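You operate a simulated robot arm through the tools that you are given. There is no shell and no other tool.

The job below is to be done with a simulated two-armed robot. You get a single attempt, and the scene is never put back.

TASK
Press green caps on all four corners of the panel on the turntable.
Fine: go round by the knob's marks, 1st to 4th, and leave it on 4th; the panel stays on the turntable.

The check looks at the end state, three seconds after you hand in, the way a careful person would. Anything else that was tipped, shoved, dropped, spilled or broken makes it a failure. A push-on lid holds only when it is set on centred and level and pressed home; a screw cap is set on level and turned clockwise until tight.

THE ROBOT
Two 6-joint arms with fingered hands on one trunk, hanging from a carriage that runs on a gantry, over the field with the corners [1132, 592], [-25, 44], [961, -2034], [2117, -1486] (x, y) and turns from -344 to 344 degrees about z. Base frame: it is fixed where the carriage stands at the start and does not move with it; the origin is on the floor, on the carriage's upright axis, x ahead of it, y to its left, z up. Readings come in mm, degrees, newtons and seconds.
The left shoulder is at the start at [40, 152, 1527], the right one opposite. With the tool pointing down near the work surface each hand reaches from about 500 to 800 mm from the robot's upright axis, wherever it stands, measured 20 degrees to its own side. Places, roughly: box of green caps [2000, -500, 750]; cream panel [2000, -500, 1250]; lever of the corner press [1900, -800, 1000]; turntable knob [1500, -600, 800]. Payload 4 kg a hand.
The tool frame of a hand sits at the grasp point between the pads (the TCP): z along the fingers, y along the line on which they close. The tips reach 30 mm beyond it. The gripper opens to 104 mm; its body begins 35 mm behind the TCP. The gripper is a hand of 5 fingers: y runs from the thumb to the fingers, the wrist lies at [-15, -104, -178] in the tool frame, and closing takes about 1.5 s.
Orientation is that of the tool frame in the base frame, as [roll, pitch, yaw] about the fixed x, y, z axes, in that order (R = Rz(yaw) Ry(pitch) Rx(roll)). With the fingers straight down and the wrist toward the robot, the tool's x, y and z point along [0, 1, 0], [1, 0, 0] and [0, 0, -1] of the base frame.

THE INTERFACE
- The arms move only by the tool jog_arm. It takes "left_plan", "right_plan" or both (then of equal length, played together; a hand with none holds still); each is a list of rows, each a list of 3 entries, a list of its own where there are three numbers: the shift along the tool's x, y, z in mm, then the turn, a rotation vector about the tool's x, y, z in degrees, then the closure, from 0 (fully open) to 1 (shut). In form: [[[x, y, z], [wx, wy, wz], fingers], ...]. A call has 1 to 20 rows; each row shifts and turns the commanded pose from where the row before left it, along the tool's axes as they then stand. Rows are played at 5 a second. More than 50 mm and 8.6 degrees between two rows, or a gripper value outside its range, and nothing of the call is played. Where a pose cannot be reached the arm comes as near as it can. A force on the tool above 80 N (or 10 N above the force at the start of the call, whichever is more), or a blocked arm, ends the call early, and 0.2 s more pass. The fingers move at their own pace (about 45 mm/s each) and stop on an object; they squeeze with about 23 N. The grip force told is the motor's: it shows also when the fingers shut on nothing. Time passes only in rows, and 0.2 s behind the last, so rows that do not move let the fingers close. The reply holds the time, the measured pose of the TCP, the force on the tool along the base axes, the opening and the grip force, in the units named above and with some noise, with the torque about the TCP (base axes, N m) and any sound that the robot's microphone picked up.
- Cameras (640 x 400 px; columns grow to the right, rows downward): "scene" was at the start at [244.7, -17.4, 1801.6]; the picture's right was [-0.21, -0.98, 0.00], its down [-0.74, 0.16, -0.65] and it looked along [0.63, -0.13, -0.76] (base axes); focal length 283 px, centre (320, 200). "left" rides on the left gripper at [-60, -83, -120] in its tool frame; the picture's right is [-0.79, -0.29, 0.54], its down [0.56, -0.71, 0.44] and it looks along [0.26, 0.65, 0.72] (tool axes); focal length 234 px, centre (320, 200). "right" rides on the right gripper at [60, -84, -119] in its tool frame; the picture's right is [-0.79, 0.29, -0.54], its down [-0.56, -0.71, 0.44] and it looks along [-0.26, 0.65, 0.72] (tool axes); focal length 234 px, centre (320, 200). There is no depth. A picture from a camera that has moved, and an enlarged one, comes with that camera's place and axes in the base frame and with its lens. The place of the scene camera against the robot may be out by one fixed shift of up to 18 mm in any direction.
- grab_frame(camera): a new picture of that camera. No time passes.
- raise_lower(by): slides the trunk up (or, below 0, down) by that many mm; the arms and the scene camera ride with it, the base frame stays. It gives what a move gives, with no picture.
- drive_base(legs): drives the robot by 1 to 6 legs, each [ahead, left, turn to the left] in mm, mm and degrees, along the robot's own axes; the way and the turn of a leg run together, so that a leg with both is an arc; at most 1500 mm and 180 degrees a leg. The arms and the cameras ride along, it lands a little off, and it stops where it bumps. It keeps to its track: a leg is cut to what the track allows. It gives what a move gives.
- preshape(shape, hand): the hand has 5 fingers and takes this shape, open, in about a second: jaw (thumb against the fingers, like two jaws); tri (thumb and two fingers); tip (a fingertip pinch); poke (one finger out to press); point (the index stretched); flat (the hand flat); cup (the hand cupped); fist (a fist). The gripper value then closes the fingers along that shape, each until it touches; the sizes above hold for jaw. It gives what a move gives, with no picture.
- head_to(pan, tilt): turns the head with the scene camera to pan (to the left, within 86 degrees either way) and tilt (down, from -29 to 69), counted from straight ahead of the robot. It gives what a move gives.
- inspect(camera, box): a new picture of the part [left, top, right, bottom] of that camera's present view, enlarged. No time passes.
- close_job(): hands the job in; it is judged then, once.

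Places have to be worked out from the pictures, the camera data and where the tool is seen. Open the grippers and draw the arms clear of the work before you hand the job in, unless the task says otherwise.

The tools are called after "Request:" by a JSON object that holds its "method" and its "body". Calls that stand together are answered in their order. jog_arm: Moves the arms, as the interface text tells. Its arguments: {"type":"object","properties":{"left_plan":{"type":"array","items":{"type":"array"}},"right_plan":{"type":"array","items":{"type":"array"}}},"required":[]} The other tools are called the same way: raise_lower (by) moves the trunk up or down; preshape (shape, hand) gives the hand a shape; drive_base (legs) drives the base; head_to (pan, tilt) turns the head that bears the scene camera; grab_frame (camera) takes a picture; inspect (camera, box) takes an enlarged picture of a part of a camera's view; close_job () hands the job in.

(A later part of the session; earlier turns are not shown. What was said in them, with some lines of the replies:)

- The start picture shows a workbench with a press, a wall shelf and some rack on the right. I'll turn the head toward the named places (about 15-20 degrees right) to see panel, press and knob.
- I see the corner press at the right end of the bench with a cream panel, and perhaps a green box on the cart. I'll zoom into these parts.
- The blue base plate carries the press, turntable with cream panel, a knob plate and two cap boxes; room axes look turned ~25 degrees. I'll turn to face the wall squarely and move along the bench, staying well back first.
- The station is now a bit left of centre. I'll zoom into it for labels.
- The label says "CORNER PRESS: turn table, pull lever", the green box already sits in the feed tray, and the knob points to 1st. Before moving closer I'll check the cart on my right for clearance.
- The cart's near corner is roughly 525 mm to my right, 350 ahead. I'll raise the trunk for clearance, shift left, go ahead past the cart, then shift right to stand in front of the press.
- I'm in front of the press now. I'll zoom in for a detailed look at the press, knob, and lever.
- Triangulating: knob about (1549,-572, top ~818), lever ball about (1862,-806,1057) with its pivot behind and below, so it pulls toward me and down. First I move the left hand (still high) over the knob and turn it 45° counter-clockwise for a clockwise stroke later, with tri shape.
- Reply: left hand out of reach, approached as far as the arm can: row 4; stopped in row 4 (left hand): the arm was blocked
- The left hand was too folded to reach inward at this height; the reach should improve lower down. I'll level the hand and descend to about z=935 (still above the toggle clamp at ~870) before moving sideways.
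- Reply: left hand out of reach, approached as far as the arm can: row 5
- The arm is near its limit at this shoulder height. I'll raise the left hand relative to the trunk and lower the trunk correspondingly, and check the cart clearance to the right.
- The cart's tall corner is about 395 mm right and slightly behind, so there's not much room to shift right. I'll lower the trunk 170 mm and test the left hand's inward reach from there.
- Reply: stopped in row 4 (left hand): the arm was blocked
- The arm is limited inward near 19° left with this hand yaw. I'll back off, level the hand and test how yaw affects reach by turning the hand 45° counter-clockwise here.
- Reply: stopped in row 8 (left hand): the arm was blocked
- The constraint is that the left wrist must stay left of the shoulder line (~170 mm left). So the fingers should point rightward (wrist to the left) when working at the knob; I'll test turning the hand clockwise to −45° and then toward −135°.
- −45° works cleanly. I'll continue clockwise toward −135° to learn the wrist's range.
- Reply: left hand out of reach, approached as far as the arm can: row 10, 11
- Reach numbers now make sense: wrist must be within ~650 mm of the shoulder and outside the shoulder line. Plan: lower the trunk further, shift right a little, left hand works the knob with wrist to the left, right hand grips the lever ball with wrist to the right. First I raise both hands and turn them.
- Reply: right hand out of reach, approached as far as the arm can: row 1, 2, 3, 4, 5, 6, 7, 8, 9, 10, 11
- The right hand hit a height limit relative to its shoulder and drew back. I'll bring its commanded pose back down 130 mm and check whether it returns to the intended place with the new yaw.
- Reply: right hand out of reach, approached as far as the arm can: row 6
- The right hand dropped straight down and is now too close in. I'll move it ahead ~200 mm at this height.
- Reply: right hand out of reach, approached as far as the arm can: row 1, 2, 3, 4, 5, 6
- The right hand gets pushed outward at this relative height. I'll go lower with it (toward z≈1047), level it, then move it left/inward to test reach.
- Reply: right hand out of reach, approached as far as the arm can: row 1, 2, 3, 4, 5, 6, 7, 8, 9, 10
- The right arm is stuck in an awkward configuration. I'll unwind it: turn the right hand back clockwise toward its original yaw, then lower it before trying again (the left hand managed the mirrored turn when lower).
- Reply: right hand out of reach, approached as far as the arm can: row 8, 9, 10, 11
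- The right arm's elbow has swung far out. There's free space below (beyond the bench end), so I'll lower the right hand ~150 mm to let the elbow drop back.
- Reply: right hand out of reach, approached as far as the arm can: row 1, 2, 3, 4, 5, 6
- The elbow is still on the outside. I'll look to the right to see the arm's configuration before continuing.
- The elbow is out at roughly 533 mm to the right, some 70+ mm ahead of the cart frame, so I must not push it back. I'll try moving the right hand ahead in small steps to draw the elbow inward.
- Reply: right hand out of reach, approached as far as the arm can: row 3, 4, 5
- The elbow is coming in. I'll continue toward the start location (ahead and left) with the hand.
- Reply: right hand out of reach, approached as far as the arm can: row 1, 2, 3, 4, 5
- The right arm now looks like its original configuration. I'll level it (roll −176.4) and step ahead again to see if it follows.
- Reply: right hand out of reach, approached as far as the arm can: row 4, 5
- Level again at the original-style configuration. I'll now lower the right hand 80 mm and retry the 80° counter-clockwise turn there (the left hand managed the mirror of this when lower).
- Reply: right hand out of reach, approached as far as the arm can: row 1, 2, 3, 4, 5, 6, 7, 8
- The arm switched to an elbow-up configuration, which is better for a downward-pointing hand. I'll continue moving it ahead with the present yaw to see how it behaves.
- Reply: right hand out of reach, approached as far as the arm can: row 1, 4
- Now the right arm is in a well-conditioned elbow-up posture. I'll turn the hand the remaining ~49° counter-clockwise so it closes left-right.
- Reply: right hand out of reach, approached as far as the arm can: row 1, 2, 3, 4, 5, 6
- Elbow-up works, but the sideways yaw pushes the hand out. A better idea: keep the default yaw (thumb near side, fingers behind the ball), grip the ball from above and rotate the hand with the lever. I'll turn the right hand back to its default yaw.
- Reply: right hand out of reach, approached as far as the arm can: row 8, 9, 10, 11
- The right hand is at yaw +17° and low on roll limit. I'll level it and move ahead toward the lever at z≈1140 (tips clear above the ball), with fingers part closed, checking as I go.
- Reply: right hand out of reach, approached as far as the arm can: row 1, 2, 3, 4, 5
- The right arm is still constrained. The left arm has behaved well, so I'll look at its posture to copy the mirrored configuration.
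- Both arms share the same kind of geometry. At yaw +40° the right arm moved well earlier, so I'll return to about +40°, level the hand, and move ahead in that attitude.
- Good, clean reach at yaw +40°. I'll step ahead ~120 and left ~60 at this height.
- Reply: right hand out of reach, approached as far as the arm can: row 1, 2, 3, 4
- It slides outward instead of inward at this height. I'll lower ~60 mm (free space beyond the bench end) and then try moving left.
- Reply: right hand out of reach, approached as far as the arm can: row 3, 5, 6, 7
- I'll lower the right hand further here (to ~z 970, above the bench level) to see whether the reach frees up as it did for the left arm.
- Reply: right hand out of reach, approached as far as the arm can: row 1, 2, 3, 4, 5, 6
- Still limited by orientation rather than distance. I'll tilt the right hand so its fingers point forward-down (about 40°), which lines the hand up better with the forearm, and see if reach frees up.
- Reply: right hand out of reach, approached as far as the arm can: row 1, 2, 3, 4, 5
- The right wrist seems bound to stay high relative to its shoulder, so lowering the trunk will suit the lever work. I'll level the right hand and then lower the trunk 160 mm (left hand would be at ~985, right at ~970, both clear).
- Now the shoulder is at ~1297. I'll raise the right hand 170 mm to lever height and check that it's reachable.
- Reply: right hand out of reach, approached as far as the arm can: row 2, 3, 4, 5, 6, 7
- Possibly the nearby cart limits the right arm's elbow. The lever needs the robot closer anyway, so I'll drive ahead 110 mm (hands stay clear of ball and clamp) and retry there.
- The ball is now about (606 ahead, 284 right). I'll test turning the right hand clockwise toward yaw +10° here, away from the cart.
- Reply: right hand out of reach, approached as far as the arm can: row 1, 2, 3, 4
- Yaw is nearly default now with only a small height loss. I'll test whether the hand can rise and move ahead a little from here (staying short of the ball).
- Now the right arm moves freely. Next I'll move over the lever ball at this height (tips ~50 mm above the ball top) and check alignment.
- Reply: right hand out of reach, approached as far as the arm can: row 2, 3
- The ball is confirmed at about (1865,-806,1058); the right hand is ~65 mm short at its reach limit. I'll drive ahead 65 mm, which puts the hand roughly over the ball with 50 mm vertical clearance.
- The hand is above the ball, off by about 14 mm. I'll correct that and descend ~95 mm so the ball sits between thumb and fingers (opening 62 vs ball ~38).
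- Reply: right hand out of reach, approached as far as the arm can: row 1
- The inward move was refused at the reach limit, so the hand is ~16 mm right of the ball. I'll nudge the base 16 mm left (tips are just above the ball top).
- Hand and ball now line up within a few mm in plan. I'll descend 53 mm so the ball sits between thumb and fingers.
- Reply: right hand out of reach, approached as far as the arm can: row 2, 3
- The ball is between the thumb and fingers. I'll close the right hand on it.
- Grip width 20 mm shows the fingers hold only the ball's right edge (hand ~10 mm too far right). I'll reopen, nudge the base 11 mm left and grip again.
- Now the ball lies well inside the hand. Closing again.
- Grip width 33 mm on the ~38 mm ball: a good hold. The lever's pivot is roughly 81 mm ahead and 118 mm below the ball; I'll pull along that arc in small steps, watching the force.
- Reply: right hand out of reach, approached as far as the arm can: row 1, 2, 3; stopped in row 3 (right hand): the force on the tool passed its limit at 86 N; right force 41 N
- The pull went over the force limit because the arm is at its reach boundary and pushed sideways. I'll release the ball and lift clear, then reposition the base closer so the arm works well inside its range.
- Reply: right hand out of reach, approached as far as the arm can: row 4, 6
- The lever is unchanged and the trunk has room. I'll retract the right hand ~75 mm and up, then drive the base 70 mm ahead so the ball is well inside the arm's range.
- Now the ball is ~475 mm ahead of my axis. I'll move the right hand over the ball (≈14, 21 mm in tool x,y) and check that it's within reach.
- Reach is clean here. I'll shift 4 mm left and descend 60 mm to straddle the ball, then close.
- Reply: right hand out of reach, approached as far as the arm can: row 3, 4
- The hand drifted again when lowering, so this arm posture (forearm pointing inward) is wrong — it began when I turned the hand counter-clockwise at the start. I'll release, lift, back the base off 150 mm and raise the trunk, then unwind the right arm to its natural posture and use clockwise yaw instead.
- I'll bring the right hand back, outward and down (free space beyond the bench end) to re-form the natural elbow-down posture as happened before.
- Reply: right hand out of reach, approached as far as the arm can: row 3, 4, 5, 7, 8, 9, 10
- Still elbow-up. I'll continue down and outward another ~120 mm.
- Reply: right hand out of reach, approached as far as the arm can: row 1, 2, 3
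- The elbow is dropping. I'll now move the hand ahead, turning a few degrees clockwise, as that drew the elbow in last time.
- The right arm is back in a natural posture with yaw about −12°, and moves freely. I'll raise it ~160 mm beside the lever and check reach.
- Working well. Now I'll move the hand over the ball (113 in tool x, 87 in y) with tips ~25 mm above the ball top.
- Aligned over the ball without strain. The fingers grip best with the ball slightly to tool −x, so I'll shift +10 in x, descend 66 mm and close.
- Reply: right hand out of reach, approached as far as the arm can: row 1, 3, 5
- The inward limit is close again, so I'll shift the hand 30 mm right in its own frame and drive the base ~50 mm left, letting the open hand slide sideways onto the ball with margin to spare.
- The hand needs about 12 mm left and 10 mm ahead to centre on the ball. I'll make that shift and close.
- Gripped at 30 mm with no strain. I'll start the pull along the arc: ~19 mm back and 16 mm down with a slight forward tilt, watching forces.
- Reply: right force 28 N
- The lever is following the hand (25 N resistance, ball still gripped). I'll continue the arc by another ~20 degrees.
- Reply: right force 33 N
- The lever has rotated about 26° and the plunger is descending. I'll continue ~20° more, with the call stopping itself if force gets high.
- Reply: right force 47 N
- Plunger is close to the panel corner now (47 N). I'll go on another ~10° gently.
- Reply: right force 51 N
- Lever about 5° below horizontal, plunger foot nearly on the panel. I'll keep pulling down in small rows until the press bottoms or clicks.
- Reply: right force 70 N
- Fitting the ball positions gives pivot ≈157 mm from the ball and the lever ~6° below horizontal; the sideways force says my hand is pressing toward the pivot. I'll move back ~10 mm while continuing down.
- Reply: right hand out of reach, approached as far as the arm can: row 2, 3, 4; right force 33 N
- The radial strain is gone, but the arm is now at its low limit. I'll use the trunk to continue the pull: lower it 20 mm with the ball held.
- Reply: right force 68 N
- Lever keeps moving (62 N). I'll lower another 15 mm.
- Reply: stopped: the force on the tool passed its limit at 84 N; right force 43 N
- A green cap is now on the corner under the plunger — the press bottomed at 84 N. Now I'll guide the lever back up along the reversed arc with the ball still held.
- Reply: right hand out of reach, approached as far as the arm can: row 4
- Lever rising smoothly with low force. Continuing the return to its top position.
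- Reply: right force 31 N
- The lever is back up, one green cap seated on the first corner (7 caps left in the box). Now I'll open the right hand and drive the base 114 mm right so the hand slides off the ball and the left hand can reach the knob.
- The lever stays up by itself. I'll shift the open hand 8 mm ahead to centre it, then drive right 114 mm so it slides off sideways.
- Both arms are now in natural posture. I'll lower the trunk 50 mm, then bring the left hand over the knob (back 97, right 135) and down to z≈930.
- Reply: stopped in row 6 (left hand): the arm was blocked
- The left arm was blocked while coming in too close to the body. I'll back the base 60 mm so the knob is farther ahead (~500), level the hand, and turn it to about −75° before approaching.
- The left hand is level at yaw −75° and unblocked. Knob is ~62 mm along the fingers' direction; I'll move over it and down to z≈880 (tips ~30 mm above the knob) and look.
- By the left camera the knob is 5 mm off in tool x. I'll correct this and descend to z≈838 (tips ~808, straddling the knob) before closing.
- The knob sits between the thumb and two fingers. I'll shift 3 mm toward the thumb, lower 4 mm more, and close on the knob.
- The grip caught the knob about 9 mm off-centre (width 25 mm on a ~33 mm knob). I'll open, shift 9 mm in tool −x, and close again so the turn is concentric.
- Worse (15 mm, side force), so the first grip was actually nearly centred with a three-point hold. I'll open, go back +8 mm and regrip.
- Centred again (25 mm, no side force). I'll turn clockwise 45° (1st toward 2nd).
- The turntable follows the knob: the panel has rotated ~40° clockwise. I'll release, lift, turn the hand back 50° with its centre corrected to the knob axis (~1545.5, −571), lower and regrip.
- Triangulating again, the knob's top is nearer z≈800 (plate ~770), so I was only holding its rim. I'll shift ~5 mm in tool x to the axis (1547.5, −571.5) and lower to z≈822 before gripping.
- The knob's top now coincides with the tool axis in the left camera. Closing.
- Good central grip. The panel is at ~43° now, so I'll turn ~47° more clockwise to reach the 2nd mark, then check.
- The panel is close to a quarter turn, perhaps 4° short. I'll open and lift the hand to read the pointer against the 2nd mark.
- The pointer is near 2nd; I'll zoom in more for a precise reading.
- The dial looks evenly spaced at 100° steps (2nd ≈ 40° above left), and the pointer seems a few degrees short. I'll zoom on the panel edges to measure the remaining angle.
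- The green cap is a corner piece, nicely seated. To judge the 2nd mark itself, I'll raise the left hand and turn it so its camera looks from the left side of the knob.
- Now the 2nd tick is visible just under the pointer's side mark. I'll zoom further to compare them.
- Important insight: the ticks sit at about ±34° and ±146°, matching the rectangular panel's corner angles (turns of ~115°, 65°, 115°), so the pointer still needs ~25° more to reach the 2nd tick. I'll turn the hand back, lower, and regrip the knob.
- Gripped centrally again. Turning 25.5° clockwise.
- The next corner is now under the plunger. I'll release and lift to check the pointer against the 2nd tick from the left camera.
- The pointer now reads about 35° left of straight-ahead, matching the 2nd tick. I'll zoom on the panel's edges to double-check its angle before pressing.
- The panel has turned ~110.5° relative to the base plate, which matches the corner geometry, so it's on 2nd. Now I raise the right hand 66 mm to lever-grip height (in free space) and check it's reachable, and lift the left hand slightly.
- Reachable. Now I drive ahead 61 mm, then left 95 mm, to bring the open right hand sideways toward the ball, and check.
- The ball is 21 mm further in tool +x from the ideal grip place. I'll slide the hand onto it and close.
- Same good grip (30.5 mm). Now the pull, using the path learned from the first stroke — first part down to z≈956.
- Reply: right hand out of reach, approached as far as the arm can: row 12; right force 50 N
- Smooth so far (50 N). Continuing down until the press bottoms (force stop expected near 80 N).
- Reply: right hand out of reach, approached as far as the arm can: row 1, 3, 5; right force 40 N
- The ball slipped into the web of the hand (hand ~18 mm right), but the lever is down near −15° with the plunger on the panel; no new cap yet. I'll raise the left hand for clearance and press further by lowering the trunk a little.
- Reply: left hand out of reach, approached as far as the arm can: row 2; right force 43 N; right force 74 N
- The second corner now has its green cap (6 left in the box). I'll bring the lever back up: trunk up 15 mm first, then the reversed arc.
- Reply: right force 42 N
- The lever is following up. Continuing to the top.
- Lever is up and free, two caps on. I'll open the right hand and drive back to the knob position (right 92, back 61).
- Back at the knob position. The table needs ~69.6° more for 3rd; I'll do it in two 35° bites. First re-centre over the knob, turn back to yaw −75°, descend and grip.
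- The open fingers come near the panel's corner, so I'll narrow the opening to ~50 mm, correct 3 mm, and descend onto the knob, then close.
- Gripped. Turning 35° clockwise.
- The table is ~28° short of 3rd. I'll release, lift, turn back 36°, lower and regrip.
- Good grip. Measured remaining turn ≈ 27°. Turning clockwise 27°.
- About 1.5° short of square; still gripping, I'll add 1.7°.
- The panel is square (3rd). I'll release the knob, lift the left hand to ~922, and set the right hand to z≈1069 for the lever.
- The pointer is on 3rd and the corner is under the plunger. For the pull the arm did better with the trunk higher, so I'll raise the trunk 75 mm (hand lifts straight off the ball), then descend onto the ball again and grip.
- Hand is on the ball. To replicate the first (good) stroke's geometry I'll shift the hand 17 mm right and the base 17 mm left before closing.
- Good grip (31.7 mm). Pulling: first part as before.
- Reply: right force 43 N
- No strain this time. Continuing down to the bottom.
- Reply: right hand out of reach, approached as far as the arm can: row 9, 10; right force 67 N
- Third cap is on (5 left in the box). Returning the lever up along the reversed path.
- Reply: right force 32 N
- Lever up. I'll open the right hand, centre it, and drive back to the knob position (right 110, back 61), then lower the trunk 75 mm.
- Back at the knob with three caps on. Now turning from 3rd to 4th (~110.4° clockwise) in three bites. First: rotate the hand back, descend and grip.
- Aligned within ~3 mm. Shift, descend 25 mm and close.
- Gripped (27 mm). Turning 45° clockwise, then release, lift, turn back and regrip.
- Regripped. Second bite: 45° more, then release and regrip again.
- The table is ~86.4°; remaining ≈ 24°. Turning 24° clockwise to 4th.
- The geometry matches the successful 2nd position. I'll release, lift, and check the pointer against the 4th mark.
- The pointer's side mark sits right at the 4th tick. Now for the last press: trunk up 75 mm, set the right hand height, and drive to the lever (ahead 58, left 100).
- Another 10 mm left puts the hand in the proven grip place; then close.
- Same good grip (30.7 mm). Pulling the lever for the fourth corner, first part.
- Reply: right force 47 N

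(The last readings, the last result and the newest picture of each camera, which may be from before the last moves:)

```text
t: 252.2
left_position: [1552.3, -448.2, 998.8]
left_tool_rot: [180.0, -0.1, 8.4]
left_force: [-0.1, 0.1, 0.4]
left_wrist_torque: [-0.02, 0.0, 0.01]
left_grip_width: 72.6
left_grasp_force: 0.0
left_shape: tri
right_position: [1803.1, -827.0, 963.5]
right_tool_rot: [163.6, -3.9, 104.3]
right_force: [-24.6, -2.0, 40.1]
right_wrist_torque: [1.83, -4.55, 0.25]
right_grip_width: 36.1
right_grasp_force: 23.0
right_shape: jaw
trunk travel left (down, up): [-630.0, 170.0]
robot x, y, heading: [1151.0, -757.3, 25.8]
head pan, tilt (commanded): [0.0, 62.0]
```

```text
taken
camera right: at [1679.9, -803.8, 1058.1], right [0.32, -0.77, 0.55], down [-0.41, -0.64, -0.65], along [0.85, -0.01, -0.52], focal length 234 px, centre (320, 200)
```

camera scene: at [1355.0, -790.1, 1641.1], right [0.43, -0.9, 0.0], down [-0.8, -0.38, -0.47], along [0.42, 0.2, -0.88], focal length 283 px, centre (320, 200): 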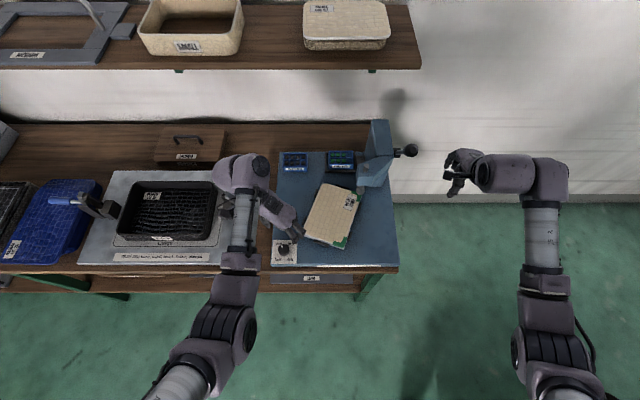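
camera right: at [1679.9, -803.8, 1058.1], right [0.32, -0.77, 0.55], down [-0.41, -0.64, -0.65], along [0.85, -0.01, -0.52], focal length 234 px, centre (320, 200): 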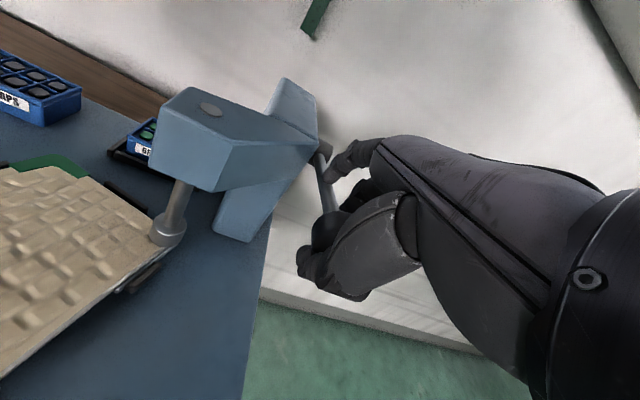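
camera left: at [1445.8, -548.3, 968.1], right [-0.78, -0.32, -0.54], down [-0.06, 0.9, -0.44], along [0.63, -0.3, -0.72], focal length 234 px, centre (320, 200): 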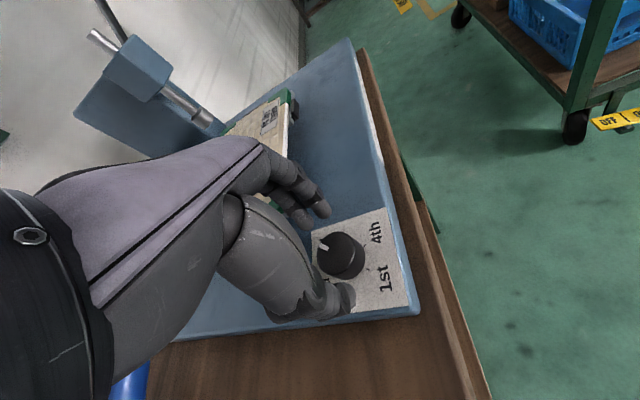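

Identical to the third stroke. Continuing to the bottom.

Request:
{"method": "jog_arm", "body": {"right_plan": [[[-0.9, -4.4, 9.0], [-1.0, 0.2, 0], 1.0], [[-0.9, -4.4, 9.0], [-1.0, 0.2, 0], 1.0], [[-0.8, -3.6, 9.0], [-1.0, 0.2, 0], 1.0], [[-0.8, -3.6, 9.0], [-1.0, 0.2, 0], 1.0], [[-0.6, -2.9, 7.0], [-0.8, 0.2, 0], 1.0], [[-0.6, -2.9, 7.0], [-0.8, 0.2, 0], 1.0], [[-0.5, -2.3, 5.5], [-0.5, 0.1, 0], 1.0], [[-0.5, -2.3, 5.5], [-0.5, 0.1, 0], 1.0], [[-0.5, -2.3, 5.5], [0, 0, 0], 1.0], [[-0.5, -2.3, 5.5], [0, 0, 0], 1.0]]}}

Request:
{"method": "grab_frame", "body": {"camera": "right"}}

Request:
{"method": "inspect", "body": {"camera": "scene", "box": [290, 120, 490, 290]}}

```text
t: 254.4
left_position: [1559.3, -455.5, 1001.4]
left_tool_rot: [179.7, -0.3, 8.3]
left_force: [0.3, -0.6, -0.2]
left_wrist_torque: [0.0, 0.01, -0.02]
left_grip_width: 72.7
left_grasp_force: 0.1
left_shape: tri
right_position: [1803.2, -837.8, 897.1]
right_tool_rot: [156.5, -4.4, 104.0]
right_force: [20.1, -32.8, 40.7]
right_wrist_torque: [2.74, -1.17, -2.81]
right_grip_width: 34.8
right_grasp_force: 23.4
right_shape: jaw
right hand out of reach, approached as far as the arm can: row 9, 10
trunk travel left (down, up): [-630.0, 170.0]
robot x, y, heading: [1157.2, -761.7, 25.3]
head pan, tilt (commanded): [0.0, 62.0]
```

```text
taken
camera right: at [1669.6, -815.3, 976.9], right [0.25, -0.8, 0.55], down [-0.34, -0.6, -0.72], along [0.91, -0.01, -0.42], focal length 234 px, centre (320, 200)
```

right: 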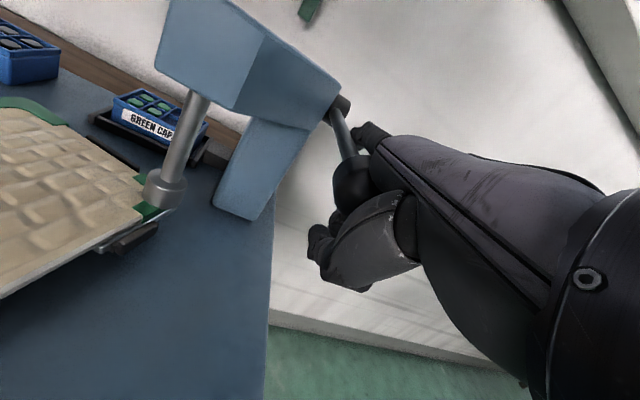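

```text
2.35 times, centred on (390, 205) of scene
camera zoom: at [1367.1, -669.1, 1717.3], right [0.43, -0.9, 0.01], down [-0.8, -0.38, -0.47], along [0.43, 0.2, -0.88], focal length 667 px, centre (155, 188)
```

zoom: 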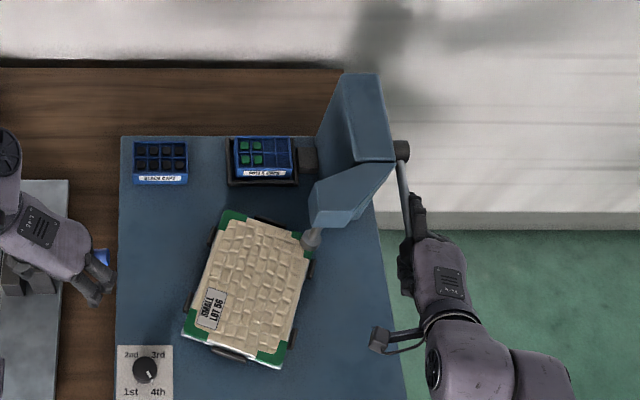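

The fourth cap has appeared under the plunger (4 left in the box). To be sure it's fully home I'll press a little more while relieving the sideways load.

Request:
{"method": "jog_arm", "body": {"right_plan": [[[4, -1.5, 4], [0, 0, 0], 1.0], [[4, -1.5, 4], [0, 0, 0], 1.0], [[0, 0, 0], [0, 0, 0], 1.0]]}}

Request:
{"method": "inspect", "body": {"camera": "right", "box": [80, 100, 240, 270]}}

```text
t: 255.0
left_position: [1557.9, -457.3, 999.8]
left_tool_rot: [179.7, -0.2, 8.0]
left_force: [1.0, -0.3, 0.0]
left_wrist_torque: [0.05, 0.03, -0.01]
left_grip_width: 72.6
left_grasp_force: 0.1
left_shape: tri
right_position: [1806.8, -836.0, 898.2]
right_tool_rot: [155.0, -4.5, 103.7]
right_force: [4.8, -33.8, 38.3]
right_wrist_torque: [2.64, -1.81, -2.24]
right_grip_width: 33.4
right_grasp_force: 22.7
right_shape: jaw
trunk travel left (down, up): [-630.0, 170.0]
robot x, y, heading: [1149.8, -760.8, 25.2]
head pan, tilt (commanded): [0.0, 62.0]
stopped in row 2 (right hand): the force on the tool passed its limit at 83 N (the readings are from after the stop); the commanded pose is now the measured one
```

```text
2.35 times, centred on (160, 185) of right
camera zoom: at [1671.2, -813.8, 975.9], right [0.23, -0.8, 0.55], down [-0.32, -0.6, -0.74], along [0.92, -0.01, -0.4], focal length 551 px, centre (696, 235)
```

zoom: 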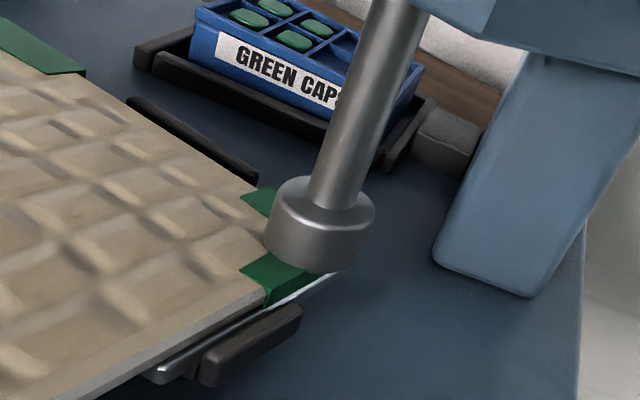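

Pressed home (83 N stop), the cap lies flush on the corner. Now returning the lever up.

Request:
{"method": "jog_arm", "body": {"right_plan": [[[-1.0, 2.0, -4.5], [0, 0, 0], 1.0], [[0, 2.3, -5.5], [0.4, -0.1, 0], 1.0], [[0.6, 2.7, -6.5], [0.6, -0.1, 0], 1.0], [[0.6, 2.9, -7.5], [0.8, -0.2, 0], 1.0], [[0.7, 3.3, -8.5], [1.0, -0.2, 0], 1.0], [[0.8, 3.6, -9.0], [1.0, -0.2, 0], 1.0], [[0.9, 4.0, -9.0], [1.0, -0.2, 0], 1.0], [[0.9, 4.2, -9.0], [1.0, -0.2, 0], 1.0], [[1.0, 4.7, -9.0], [1.2, -0.3, 0], 1.0], [[1.2, 5.3, -9.0], [1.3, -0.3, 0], 1.0], [[0, 0, 0], [0, 0, 0], 1.0]]}}

Request:
{"method": "jog_arm", "body": {"right_plan": [[[1.2, 5.6, -9.2], [1.3, -0.3, 0], 1.0], [[1.2, 5.8, -9.2], [1.3, -0.3, 0], 1.0], [[1.3, 6, -9.2], [1.3, -0.3, 0], 1.0], [[1.3, 6, -9.2], [1.3, -0.3, 0], 1.0], [[1.5, 6.8, -9.2], [1.3, -0.3, 0], 1.0], [[1.5, 6.8, -9.2], [1.3, -0.3, 0], 1.0], [[1.6, 7.2, -8.4], [1.3, -0.3, 0], 1.0], [[1.6, 7.0, -8.2], [1.3, -0.3, 0], 1.0], [[1.4, 6.5, -6], [1.3, -0.3, 0], 1.0], [[1.0, 4.5, -3], [1.3, -0.3, 0], 1.0], [[0, 0, 0], [0, 0, 0], 1.0]]}}

Request:
{"method": "grab_frame", "body": {"camera": "right"}}

Request:
{"method": "inspect", "body": {"camera": "scene", "box": [290, 120, 490, 290]}}

```text
t: 257.4
left_position: [1561.1, -455.0, 1002.5]
left_tool_rot: [179.8, -0.5, 8.3]
left_force: [-0.1, 0.7, 0.3]
left_wrist_torque: [-0.01, 0.02, 0.0]
left_grip_width: 72.4
left_grasp_force: 0.1
left_shape: tri
right_position: [1811.4, -836.2, 976.8]
right_tool_rot: [164.5, -2.3, 103.6]
right_force: [56.9, -32.1, -10.8]
right_wrist_torque: [-0.2, 0.86, -3.14]
right_grip_width: 33.6
right_grasp_force: 22.3
right_shape: jaw
trunk travel left (down, up): [-630.0, 170.0]
robot x, y, heading: [1154.4, -764.2, 25.2]
head pan, tilt (commanded): [0.0, 62.0]
```

```text
t: 259.8
left_position: [1555.3, -456.9, 998.4]
left_tool_rot: [179.6, 0.0, 8.1]
left_force: [-0.1, 0.0, 0.6]
left_wrist_torque: [0.01, 0.03, 0.01]
left_grip_width: 72.7
left_grasp_force: 0.0
left_shape: tri
right_position: [1847.3, -819.6, 1057.9]
right_tool_rot: [178.0, 1.7, 102.0]
right_force: [33.0, -45.9, -38.4]
right_wrist_torque: [-1.58, 0.58, -2.09]
right_grip_width: 30.2
right_grasp_force: 23.2
right_shape: jaw
trunk travel left (down, up): [-630.0, 170.0]
robot x, y, heading: [1152.3, -761.3, 25.3]
head pan, tilt (commanded): [0.0, 62.0]
```

```text
taken
camera right: at [1748.2, -777.1, 1172.8], right [0.43, -0.7, 0.58], down [-0.56, -0.7, -0.44], along [0.71, -0.13, -0.69], focal length 234 px, centre (320, 200)
```

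right: 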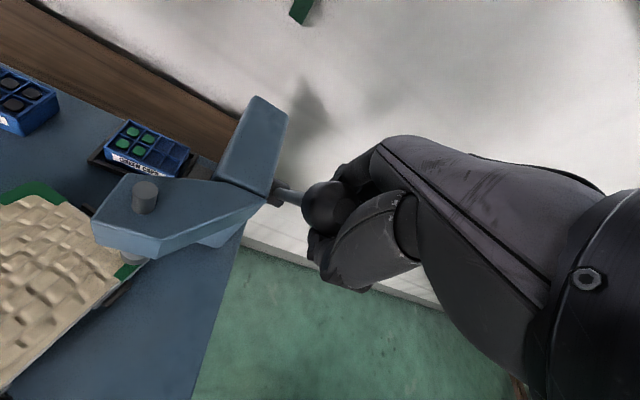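

```text
2.35 times, centred on (390, 205) of scene
camera zoom: at [1364.6, -670.2, 1715.9], right [0.43, -0.9, 0.01], down [-0.8, -0.38, -0.47], along [0.43, 0.19, -0.88], focal length 667 px, centre (155, 188)
```

zoom: 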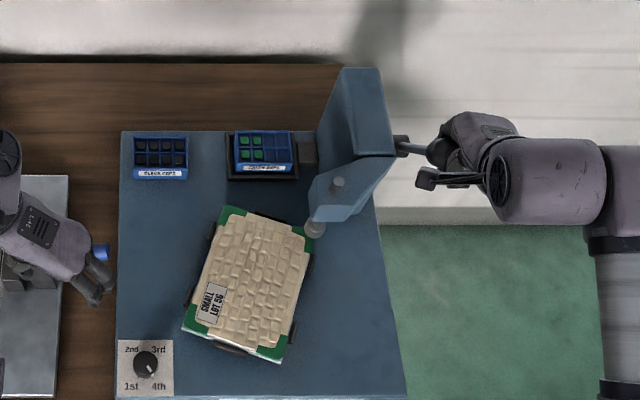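

All four corners have green caps and the lever is up, though my hand is straining on it. I'll ease the hand along the strain, then open.

Request:
{"method": "jog_arm", "body": {"right_plan": [[[-3, 1.5, 2.5], [0, 0, 0], 1.0], [[-3, 1.5, 2.5], [0, 0, 0], 1.0], [[0, 0, 0], [0, 0, 0], 0.6], [[0, 0, 0], [0, 0, 0], 0.3], [[0, 0, 0], [0, 0, 0], 0.3], [[0, 0, 0], [0, 0, 0], 0.3], [[0, 0, 0], [0, 0, 0], 0.3]]}}

Request:
{"method": "grab_frame", "body": {"camera": "right"}}

Request:
{"method": "inspect", "body": {"camera": "scene", "box": [290, 120, 490, 290]}}

```text
t: 261.4
left_position: [1552.6, -456.6, 998.0]
left_tool_rot: [179.7, 0.0, 8.2]
left_force: [0.4, 0.4, 0.0]
left_wrist_torque: [0.03, -0.02, -0.03]
left_grip_width: 72.7
left_grasp_force: 0.0
left_shape: tri
right_position: [1848.4, -819.8, 1055.1]
right_tool_rot: [177.8, 1.0, 102.5]
right_force: [7.3, -39.8, -14.5]
right_wrist_torque: [-1.02, 0.36, -1.42]
right_grip_width: 69.7
right_grasp_force: 0.1
right_shape: jaw
trunk travel left (down, up): [-630.0, 170.0]
robot x, y, heading: [1152.9, -761.2, 25.3]
head pan, tilt (commanded): [0.0, 62.0]
```

```text
taken
camera right: at [1749.4, -779.1, 1170.9], right [0.43, -0.7, 0.57], down [-0.55, -0.7, -0.45], along [0.72, -0.12, -0.69], focal length 234 px, centre (320, 200)
```

right: 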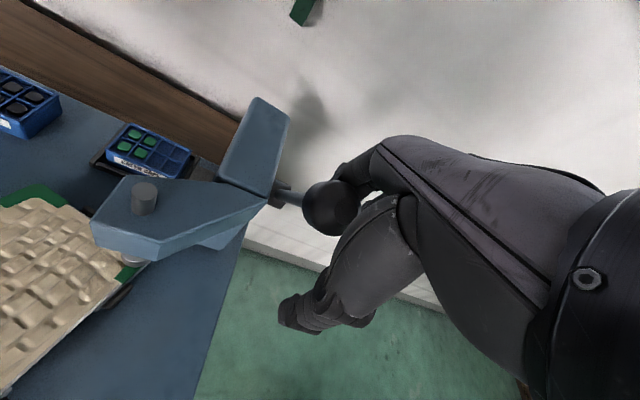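

```text
2.35 times, centred on (390, 205) of scene
camera zoom: at [1363.7, -669.7, 1715.7], right [0.43, -0.9, 0.0], down [-0.8, -0.38, -0.47], along [0.42, 0.2, -0.88], focal length 667 px, centre (155, 188)
```

zoom: 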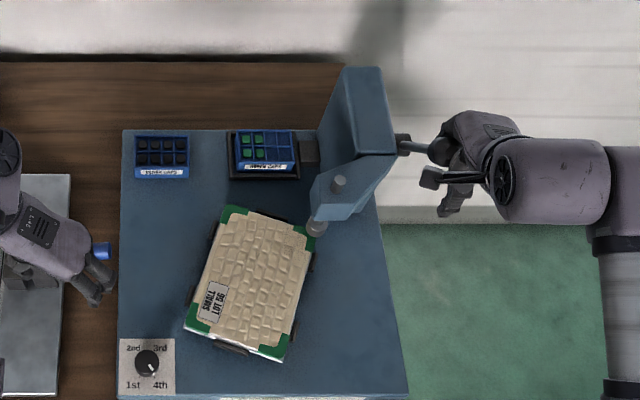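

The open hand still presses sideways on the ball; I'll move it right, off the ball.

Request:
{"method": "jog_arm", "body": {"right_plan": [[[-10, 0, 0], [0, 0, 0], 0.2], [[-15, 0, 0], [0, 0, 0], 0.2], [[-20, 2, 0], [0, 0, 0], 0.2], [[-20, 0, 0], [0, 0, 0], 0.2], [[0, 0, 0], [0, 0, 0], 0.2]]}}

Request:
{"method": "grab_frame", "body": {"camera": "right"}}

Request:
{"method": "inspect", "body": {"camera": "scene", "box": [290, 120, 490, 290]}}

```text
t: 262.6
left_position: [1551.9, -449.4, 1000.0]
left_tool_rot: [179.9, 0.0, 8.1]
left_force: [-0.4, 0.3, 0.6]
left_wrist_torque: [-0.03, 0.01, 0.02]
left_grip_width: 72.4
left_grasp_force: 0.0
left_shape: tri
right_position: [1864.1, -871.2, 1056.1]
right_tool_rot: [177.5, -0.2, 102.6]
right_force: [0.3, 0.4, -0.1]
right_wrist_torque: [-0.02, 0.0, 0.03]
right_grip_width: 82.9
right_grasp_force: 0.1
right_shape: jaw
trunk travel left (down, up): [-630.0, 170.0]
robot x, y, heading: [1156.3, -763.0, 25.1]
head pan, tilt (commanded): [0.0, 62.0]
```

```text
taken
camera right: at [1764.7, -832.7, 1172.8], right [0.43, -0.71, 0.55], down [-0.55, -0.69, -0.47], along [0.72, -0.1, -0.69], focal length 234 px, centre (320, 200)
```

right: 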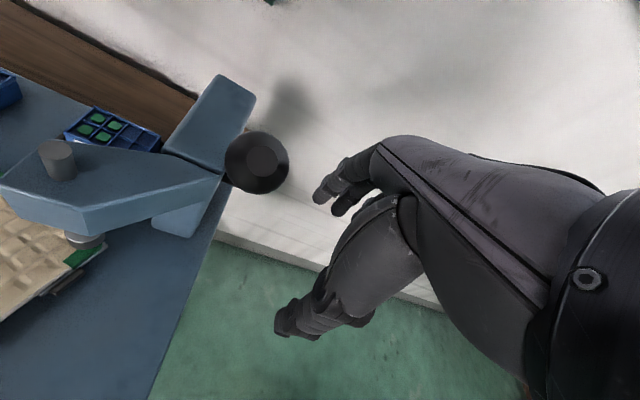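

```text
2.35 times, centred on (390, 205) of scene
camera zoom: at [1363.9, -666.7, 1716.3], right [0.43, -0.9, 0.0], down [-0.8, -0.38, -0.47], along [0.42, 0.2, -0.88], focal length 667 px, centre (155, 188)
```

zoom: 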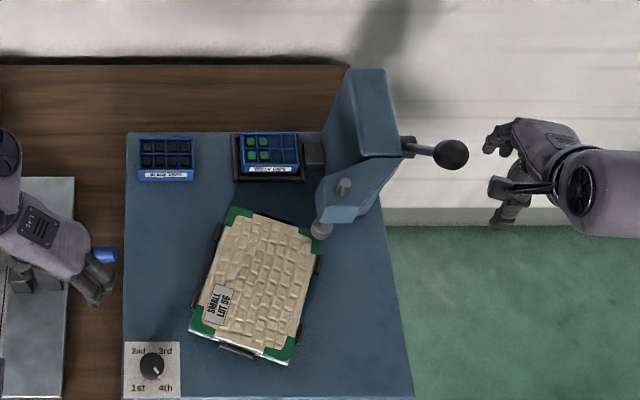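

The hand is clear, the lever is up. I'll inspect the panel, caps and pointer closely.

Request:
{"method": "inspect", "body": {"camera": "scene", "box": [365, 200, 435, 280]}}

Request:
{"method": "inspect", "body": {"camera": "scene", "box": [340, 262, 370, 292]}}

Request:
{"method": "inspect", "body": {"camera": "scene", "box": [370, 140, 480, 230]}}

Request:
{"method": "inspect", "body": {"camera": "right", "box": [0, 60, 130, 330]}}

```text
5.00 times, centred on (400, 240) of scene
camera zoom: at [1363.9, -666.7, 1716.3], right [0.43, -0.9, 0.0], down [-0.8, -0.38, -0.47], along [0.42, 0.2, -0.88], focal length 1417 px, centre (-80, 0)
```

zoom: 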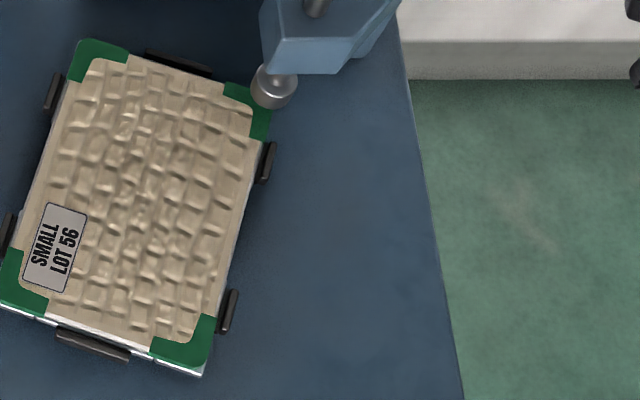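

```text
13.33 times, centred on (355, 277) of scene
camera zoom: at [1363.9, -666.7, 1716.3], right [0.43, -0.9, 0.0], down [-0.8, -0.38, -0.47], along [0.42, 0.2, -0.88], focal length 3779 px, centre (-147, -827)
```

zoom: 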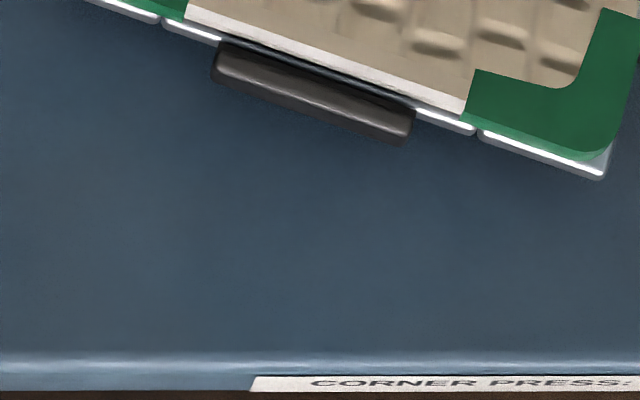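

```text
4.44 times, centred on (425, 185) of scene
camera zoom: at [1363.9, -666.7, 1716.3], right [0.43, -0.9, 0.0], down [-0.8, -0.38, -0.47], along [0.42, 0.2, -0.88], focal length 1260 px, centre (-147, 267)
```

zoom: 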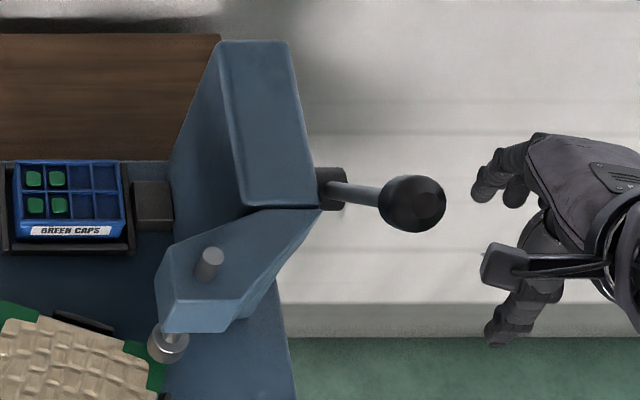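

```text
1.48 times, centred on (65, 195) of right
camera zoom: at [1764.7, -832.7, 1172.8], right [0.43, -0.71, 0.55], down [-0.55, -0.69, -0.47], along [0.72, -0.1, -0.69], focal length 347 px, centre (698, 207)
```

zoom: 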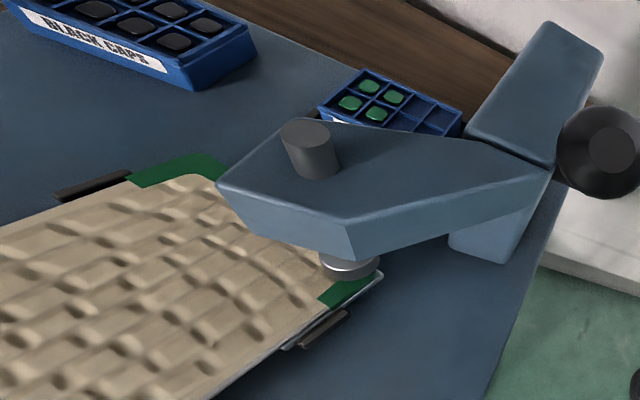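

Four caps on, four left in the box. Now the pointer close-up.

Request:
{"method": "inspect", "body": {"camera": "scene", "box": [300, 258, 336, 292]}}

Request:
{"method": "grab_frame", "body": {"camera": "left"}}

```text
11.76 times, centred on (318, 275) of scene
camera zoom: at [1363.9, -666.7, 1716.3], right [0.43, -0.9, 0.0], down [-0.8, -0.38, -0.47], along [0.42, 0.2, -0.88], focal length 3334 px, centre (344, -682)
```

zoom: 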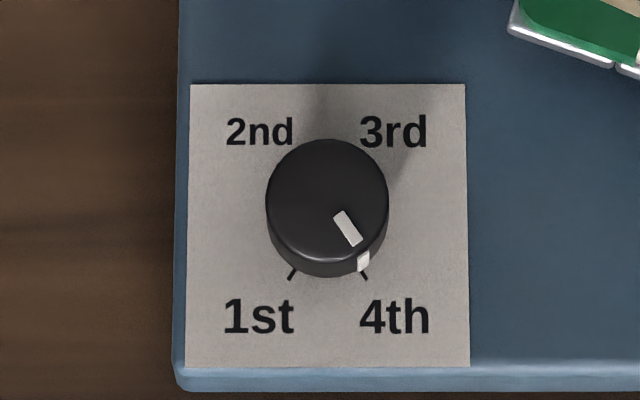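

```text
taken
camera left: at [1480.0, -375.0, 1119.6], right [-0.82, 0.17, -0.54], down [0.45, 0.78, -0.44], along [0.35, -0.6, -0.72], focal length 234 px, centre (320, 200)
```

left: 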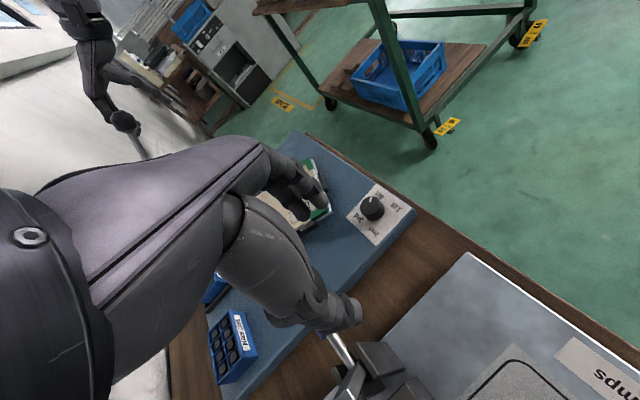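

The pointer sits on the 4th tick. I'll now draw clear: drive straight back 150 mm, raise the trunk 100 mm and fully open both hands.

Request:
{"method": "drive_base", "body": {"legs": [[-150, 0, 0]]}}

Request:
{"method": "raise_lower", "body": {"by": 100}}

Request:
{"method": "jog_arm", "body": {"left_plan": [[[0, 0, 0], [0, 0, 0], 0.0], [[0, 0, 0], [0, 0, 0], 0.0], [[0, 0, 0], [0, 0, 0], 0.0]], "right_plan": [[[0, 0, 0], [0, 0, 0], 0.0], [[0, 0, 0], [0, 0, 0], 0.0], [[0, 0, 0], [0, 0, 0], 0.0]]}}

Request:
{"method": "grab_frame", "body": {"camera": "scene"}}

```text
t: 264.0
left_position: [1419.5, -513.1, 999.3]
left_tool_rot: [-180.0, 0.0, 8.0]
left_force: [-0.9, -0.3, 0.1]
left_wrist_torque: [0.0, 0.0, 0.01]
left_grip_width: 72.5
left_grasp_force: 0.0
left_shape: tri
right_position: [1729.7, -936.9, 1055.8]
right_tool_rot: [177.5, 0.0, 102.3]
right_force: [0.1, 0.0, -0.9]
right_wrist_torque: [0.03, -0.03, 0.02]
right_grip_width: 83.0
right_grasp_force: 0.0
right_shape: jaw
trunk travel left (down, up): [-630.0, 170.0]
robot x, y, heading: [1017.6, -822.6, 25.0]
head pan, tilt (commanded): [0.0, 62.0]
```

```text
t: 265.3
left_position: [1421.0, -512.2, 1098.8]
left_tool_rot: [-180.0, 0.0, 8.2]
left_force: [-1.0, 0.8, 0.5]
left_wrist_torque: [0.0, 0.04, 0.01]
left_grip_width: 72.5
left_grasp_force: 0.1
left_shape: tri
right_position: [1730.9, -936.8, 1156.9]
right_tool_rot: [177.6, -0.1, 102.4]
right_force: [-1.1, 0.1, -0.1]
right_wrist_torque: [-0.04, -0.03, 0.01]
right_grip_width: 82.9
right_grasp_force: 0.0
right_shape: jaw
trunk travel left (down, up): [-730.0, 70.0]
robot x, y, heading: [1017.9, -820.4, 25.0]
head pan, tilt (commanded): [0.0, 62.0]
```

```text
t: 266.1
left_position: [1419.0, -512.4, 1099.6]
left_tool_rot: [179.9, 0.0, 8.1]
left_force: [-0.6, 0.3, 0.1]
left_wrist_torque: [0.03, 0.02, 0.04]
left_grip_width: 103.6
left_grasp_force: 0.0
left_shape: tri
right_position: [1730.4, -936.8, 1156.8]
right_tool_rot: [177.6, -0.1, 102.4]
right_force: [0.5, 0.0, 0.8]
right_wrist_torque: [0.0, -0.02, 0.03]
right_grip_width: 103.7
right_grasp_force: 0.1
right_shape: jaw
trunk travel left (down, up): [-730.0, 70.0]
robot x, y, heading: [1020.8, -825.5, 25.4]
head pan, tilt (commanded): [0.0, 62.0]
```

```text
taken
camera scene: at [1230.9, -730.1, 1816.2], right [0.42, -0.91, 0.0], down [-0.8, -0.37, -0.47], along [0.43, 0.2, -0.88], focal length 283 px, centre (320, 200)
```

scene: 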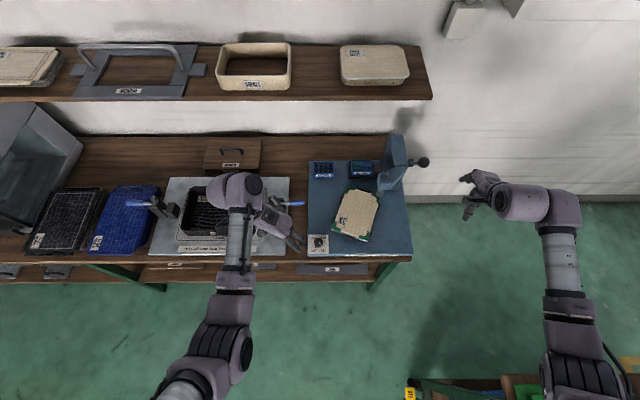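

Arms are clear and open. A final zoom over the press station and bench to confirm nothing was disturbed.

Request:
{"method": "inspect", "body": {"camera": "scene", "box": [290, 120, 450, 270]}}

Request:
{"method": "inspect", "body": {"camera": "scene", "box": [0, 120, 320, 300]}}

```text
2.67 times, centred on (370, 195) of scene
camera zoom: at [1230.9, -730.1, 1816.2], right [0.42, -0.91, 0.0], down [-0.8, -0.37, -0.47], along [0.43, 0.2, -0.88], focal length 756 px, centre (187, 213)
```

zoom: 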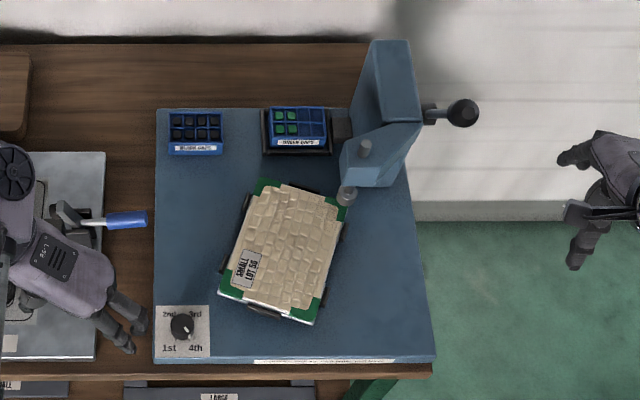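

```text
2.00 times, centred on (160, 210) of scene
camera zoom: at [1230.9, -730.1, 1816.2], right [0.42, -0.91, 0.0], down [-0.8, -0.37, -0.47], along [0.43, 0.2, -0.88], focal length 567 px, centre (640, 180)
```

zoom: 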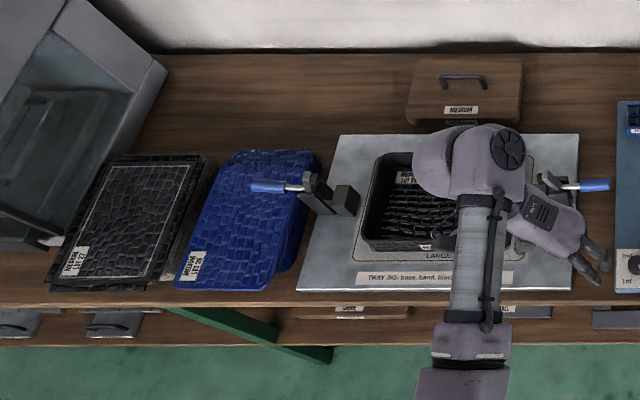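

All four corners carry green caps, the knob is on 4th, the panel is on the turntable, the lever is up and nothing else moved. Handing in.

Request:
{"method": "close_job", "body": {}}

```text
The job is handed in.
```

The panel on the turntable now has a green cap pressed on each of its four corners. I worked round by the knob's marks, 1st to 4th, and left the pointer on the 4th mark.

- **Caps:** each one appeared on its corner as the lever bottomed out. Corners 1 and 4 ended with the lever force hitting its limit (about 80 N). Corners 2 and 3 reached roughly 66–74 N and looked seated in the pictures. The green box went from eight caps to four.
- **Panel and press:** the panel is still on the turntable and the lever is back up.
- **Surroundings:** in the final pictures nothing else on the bench looked moved or tipped. I didn't take a closing picture of the cart to my right. No bump was reported while driving near it.
- **Robot:** both hands are open and drawn back from the work.
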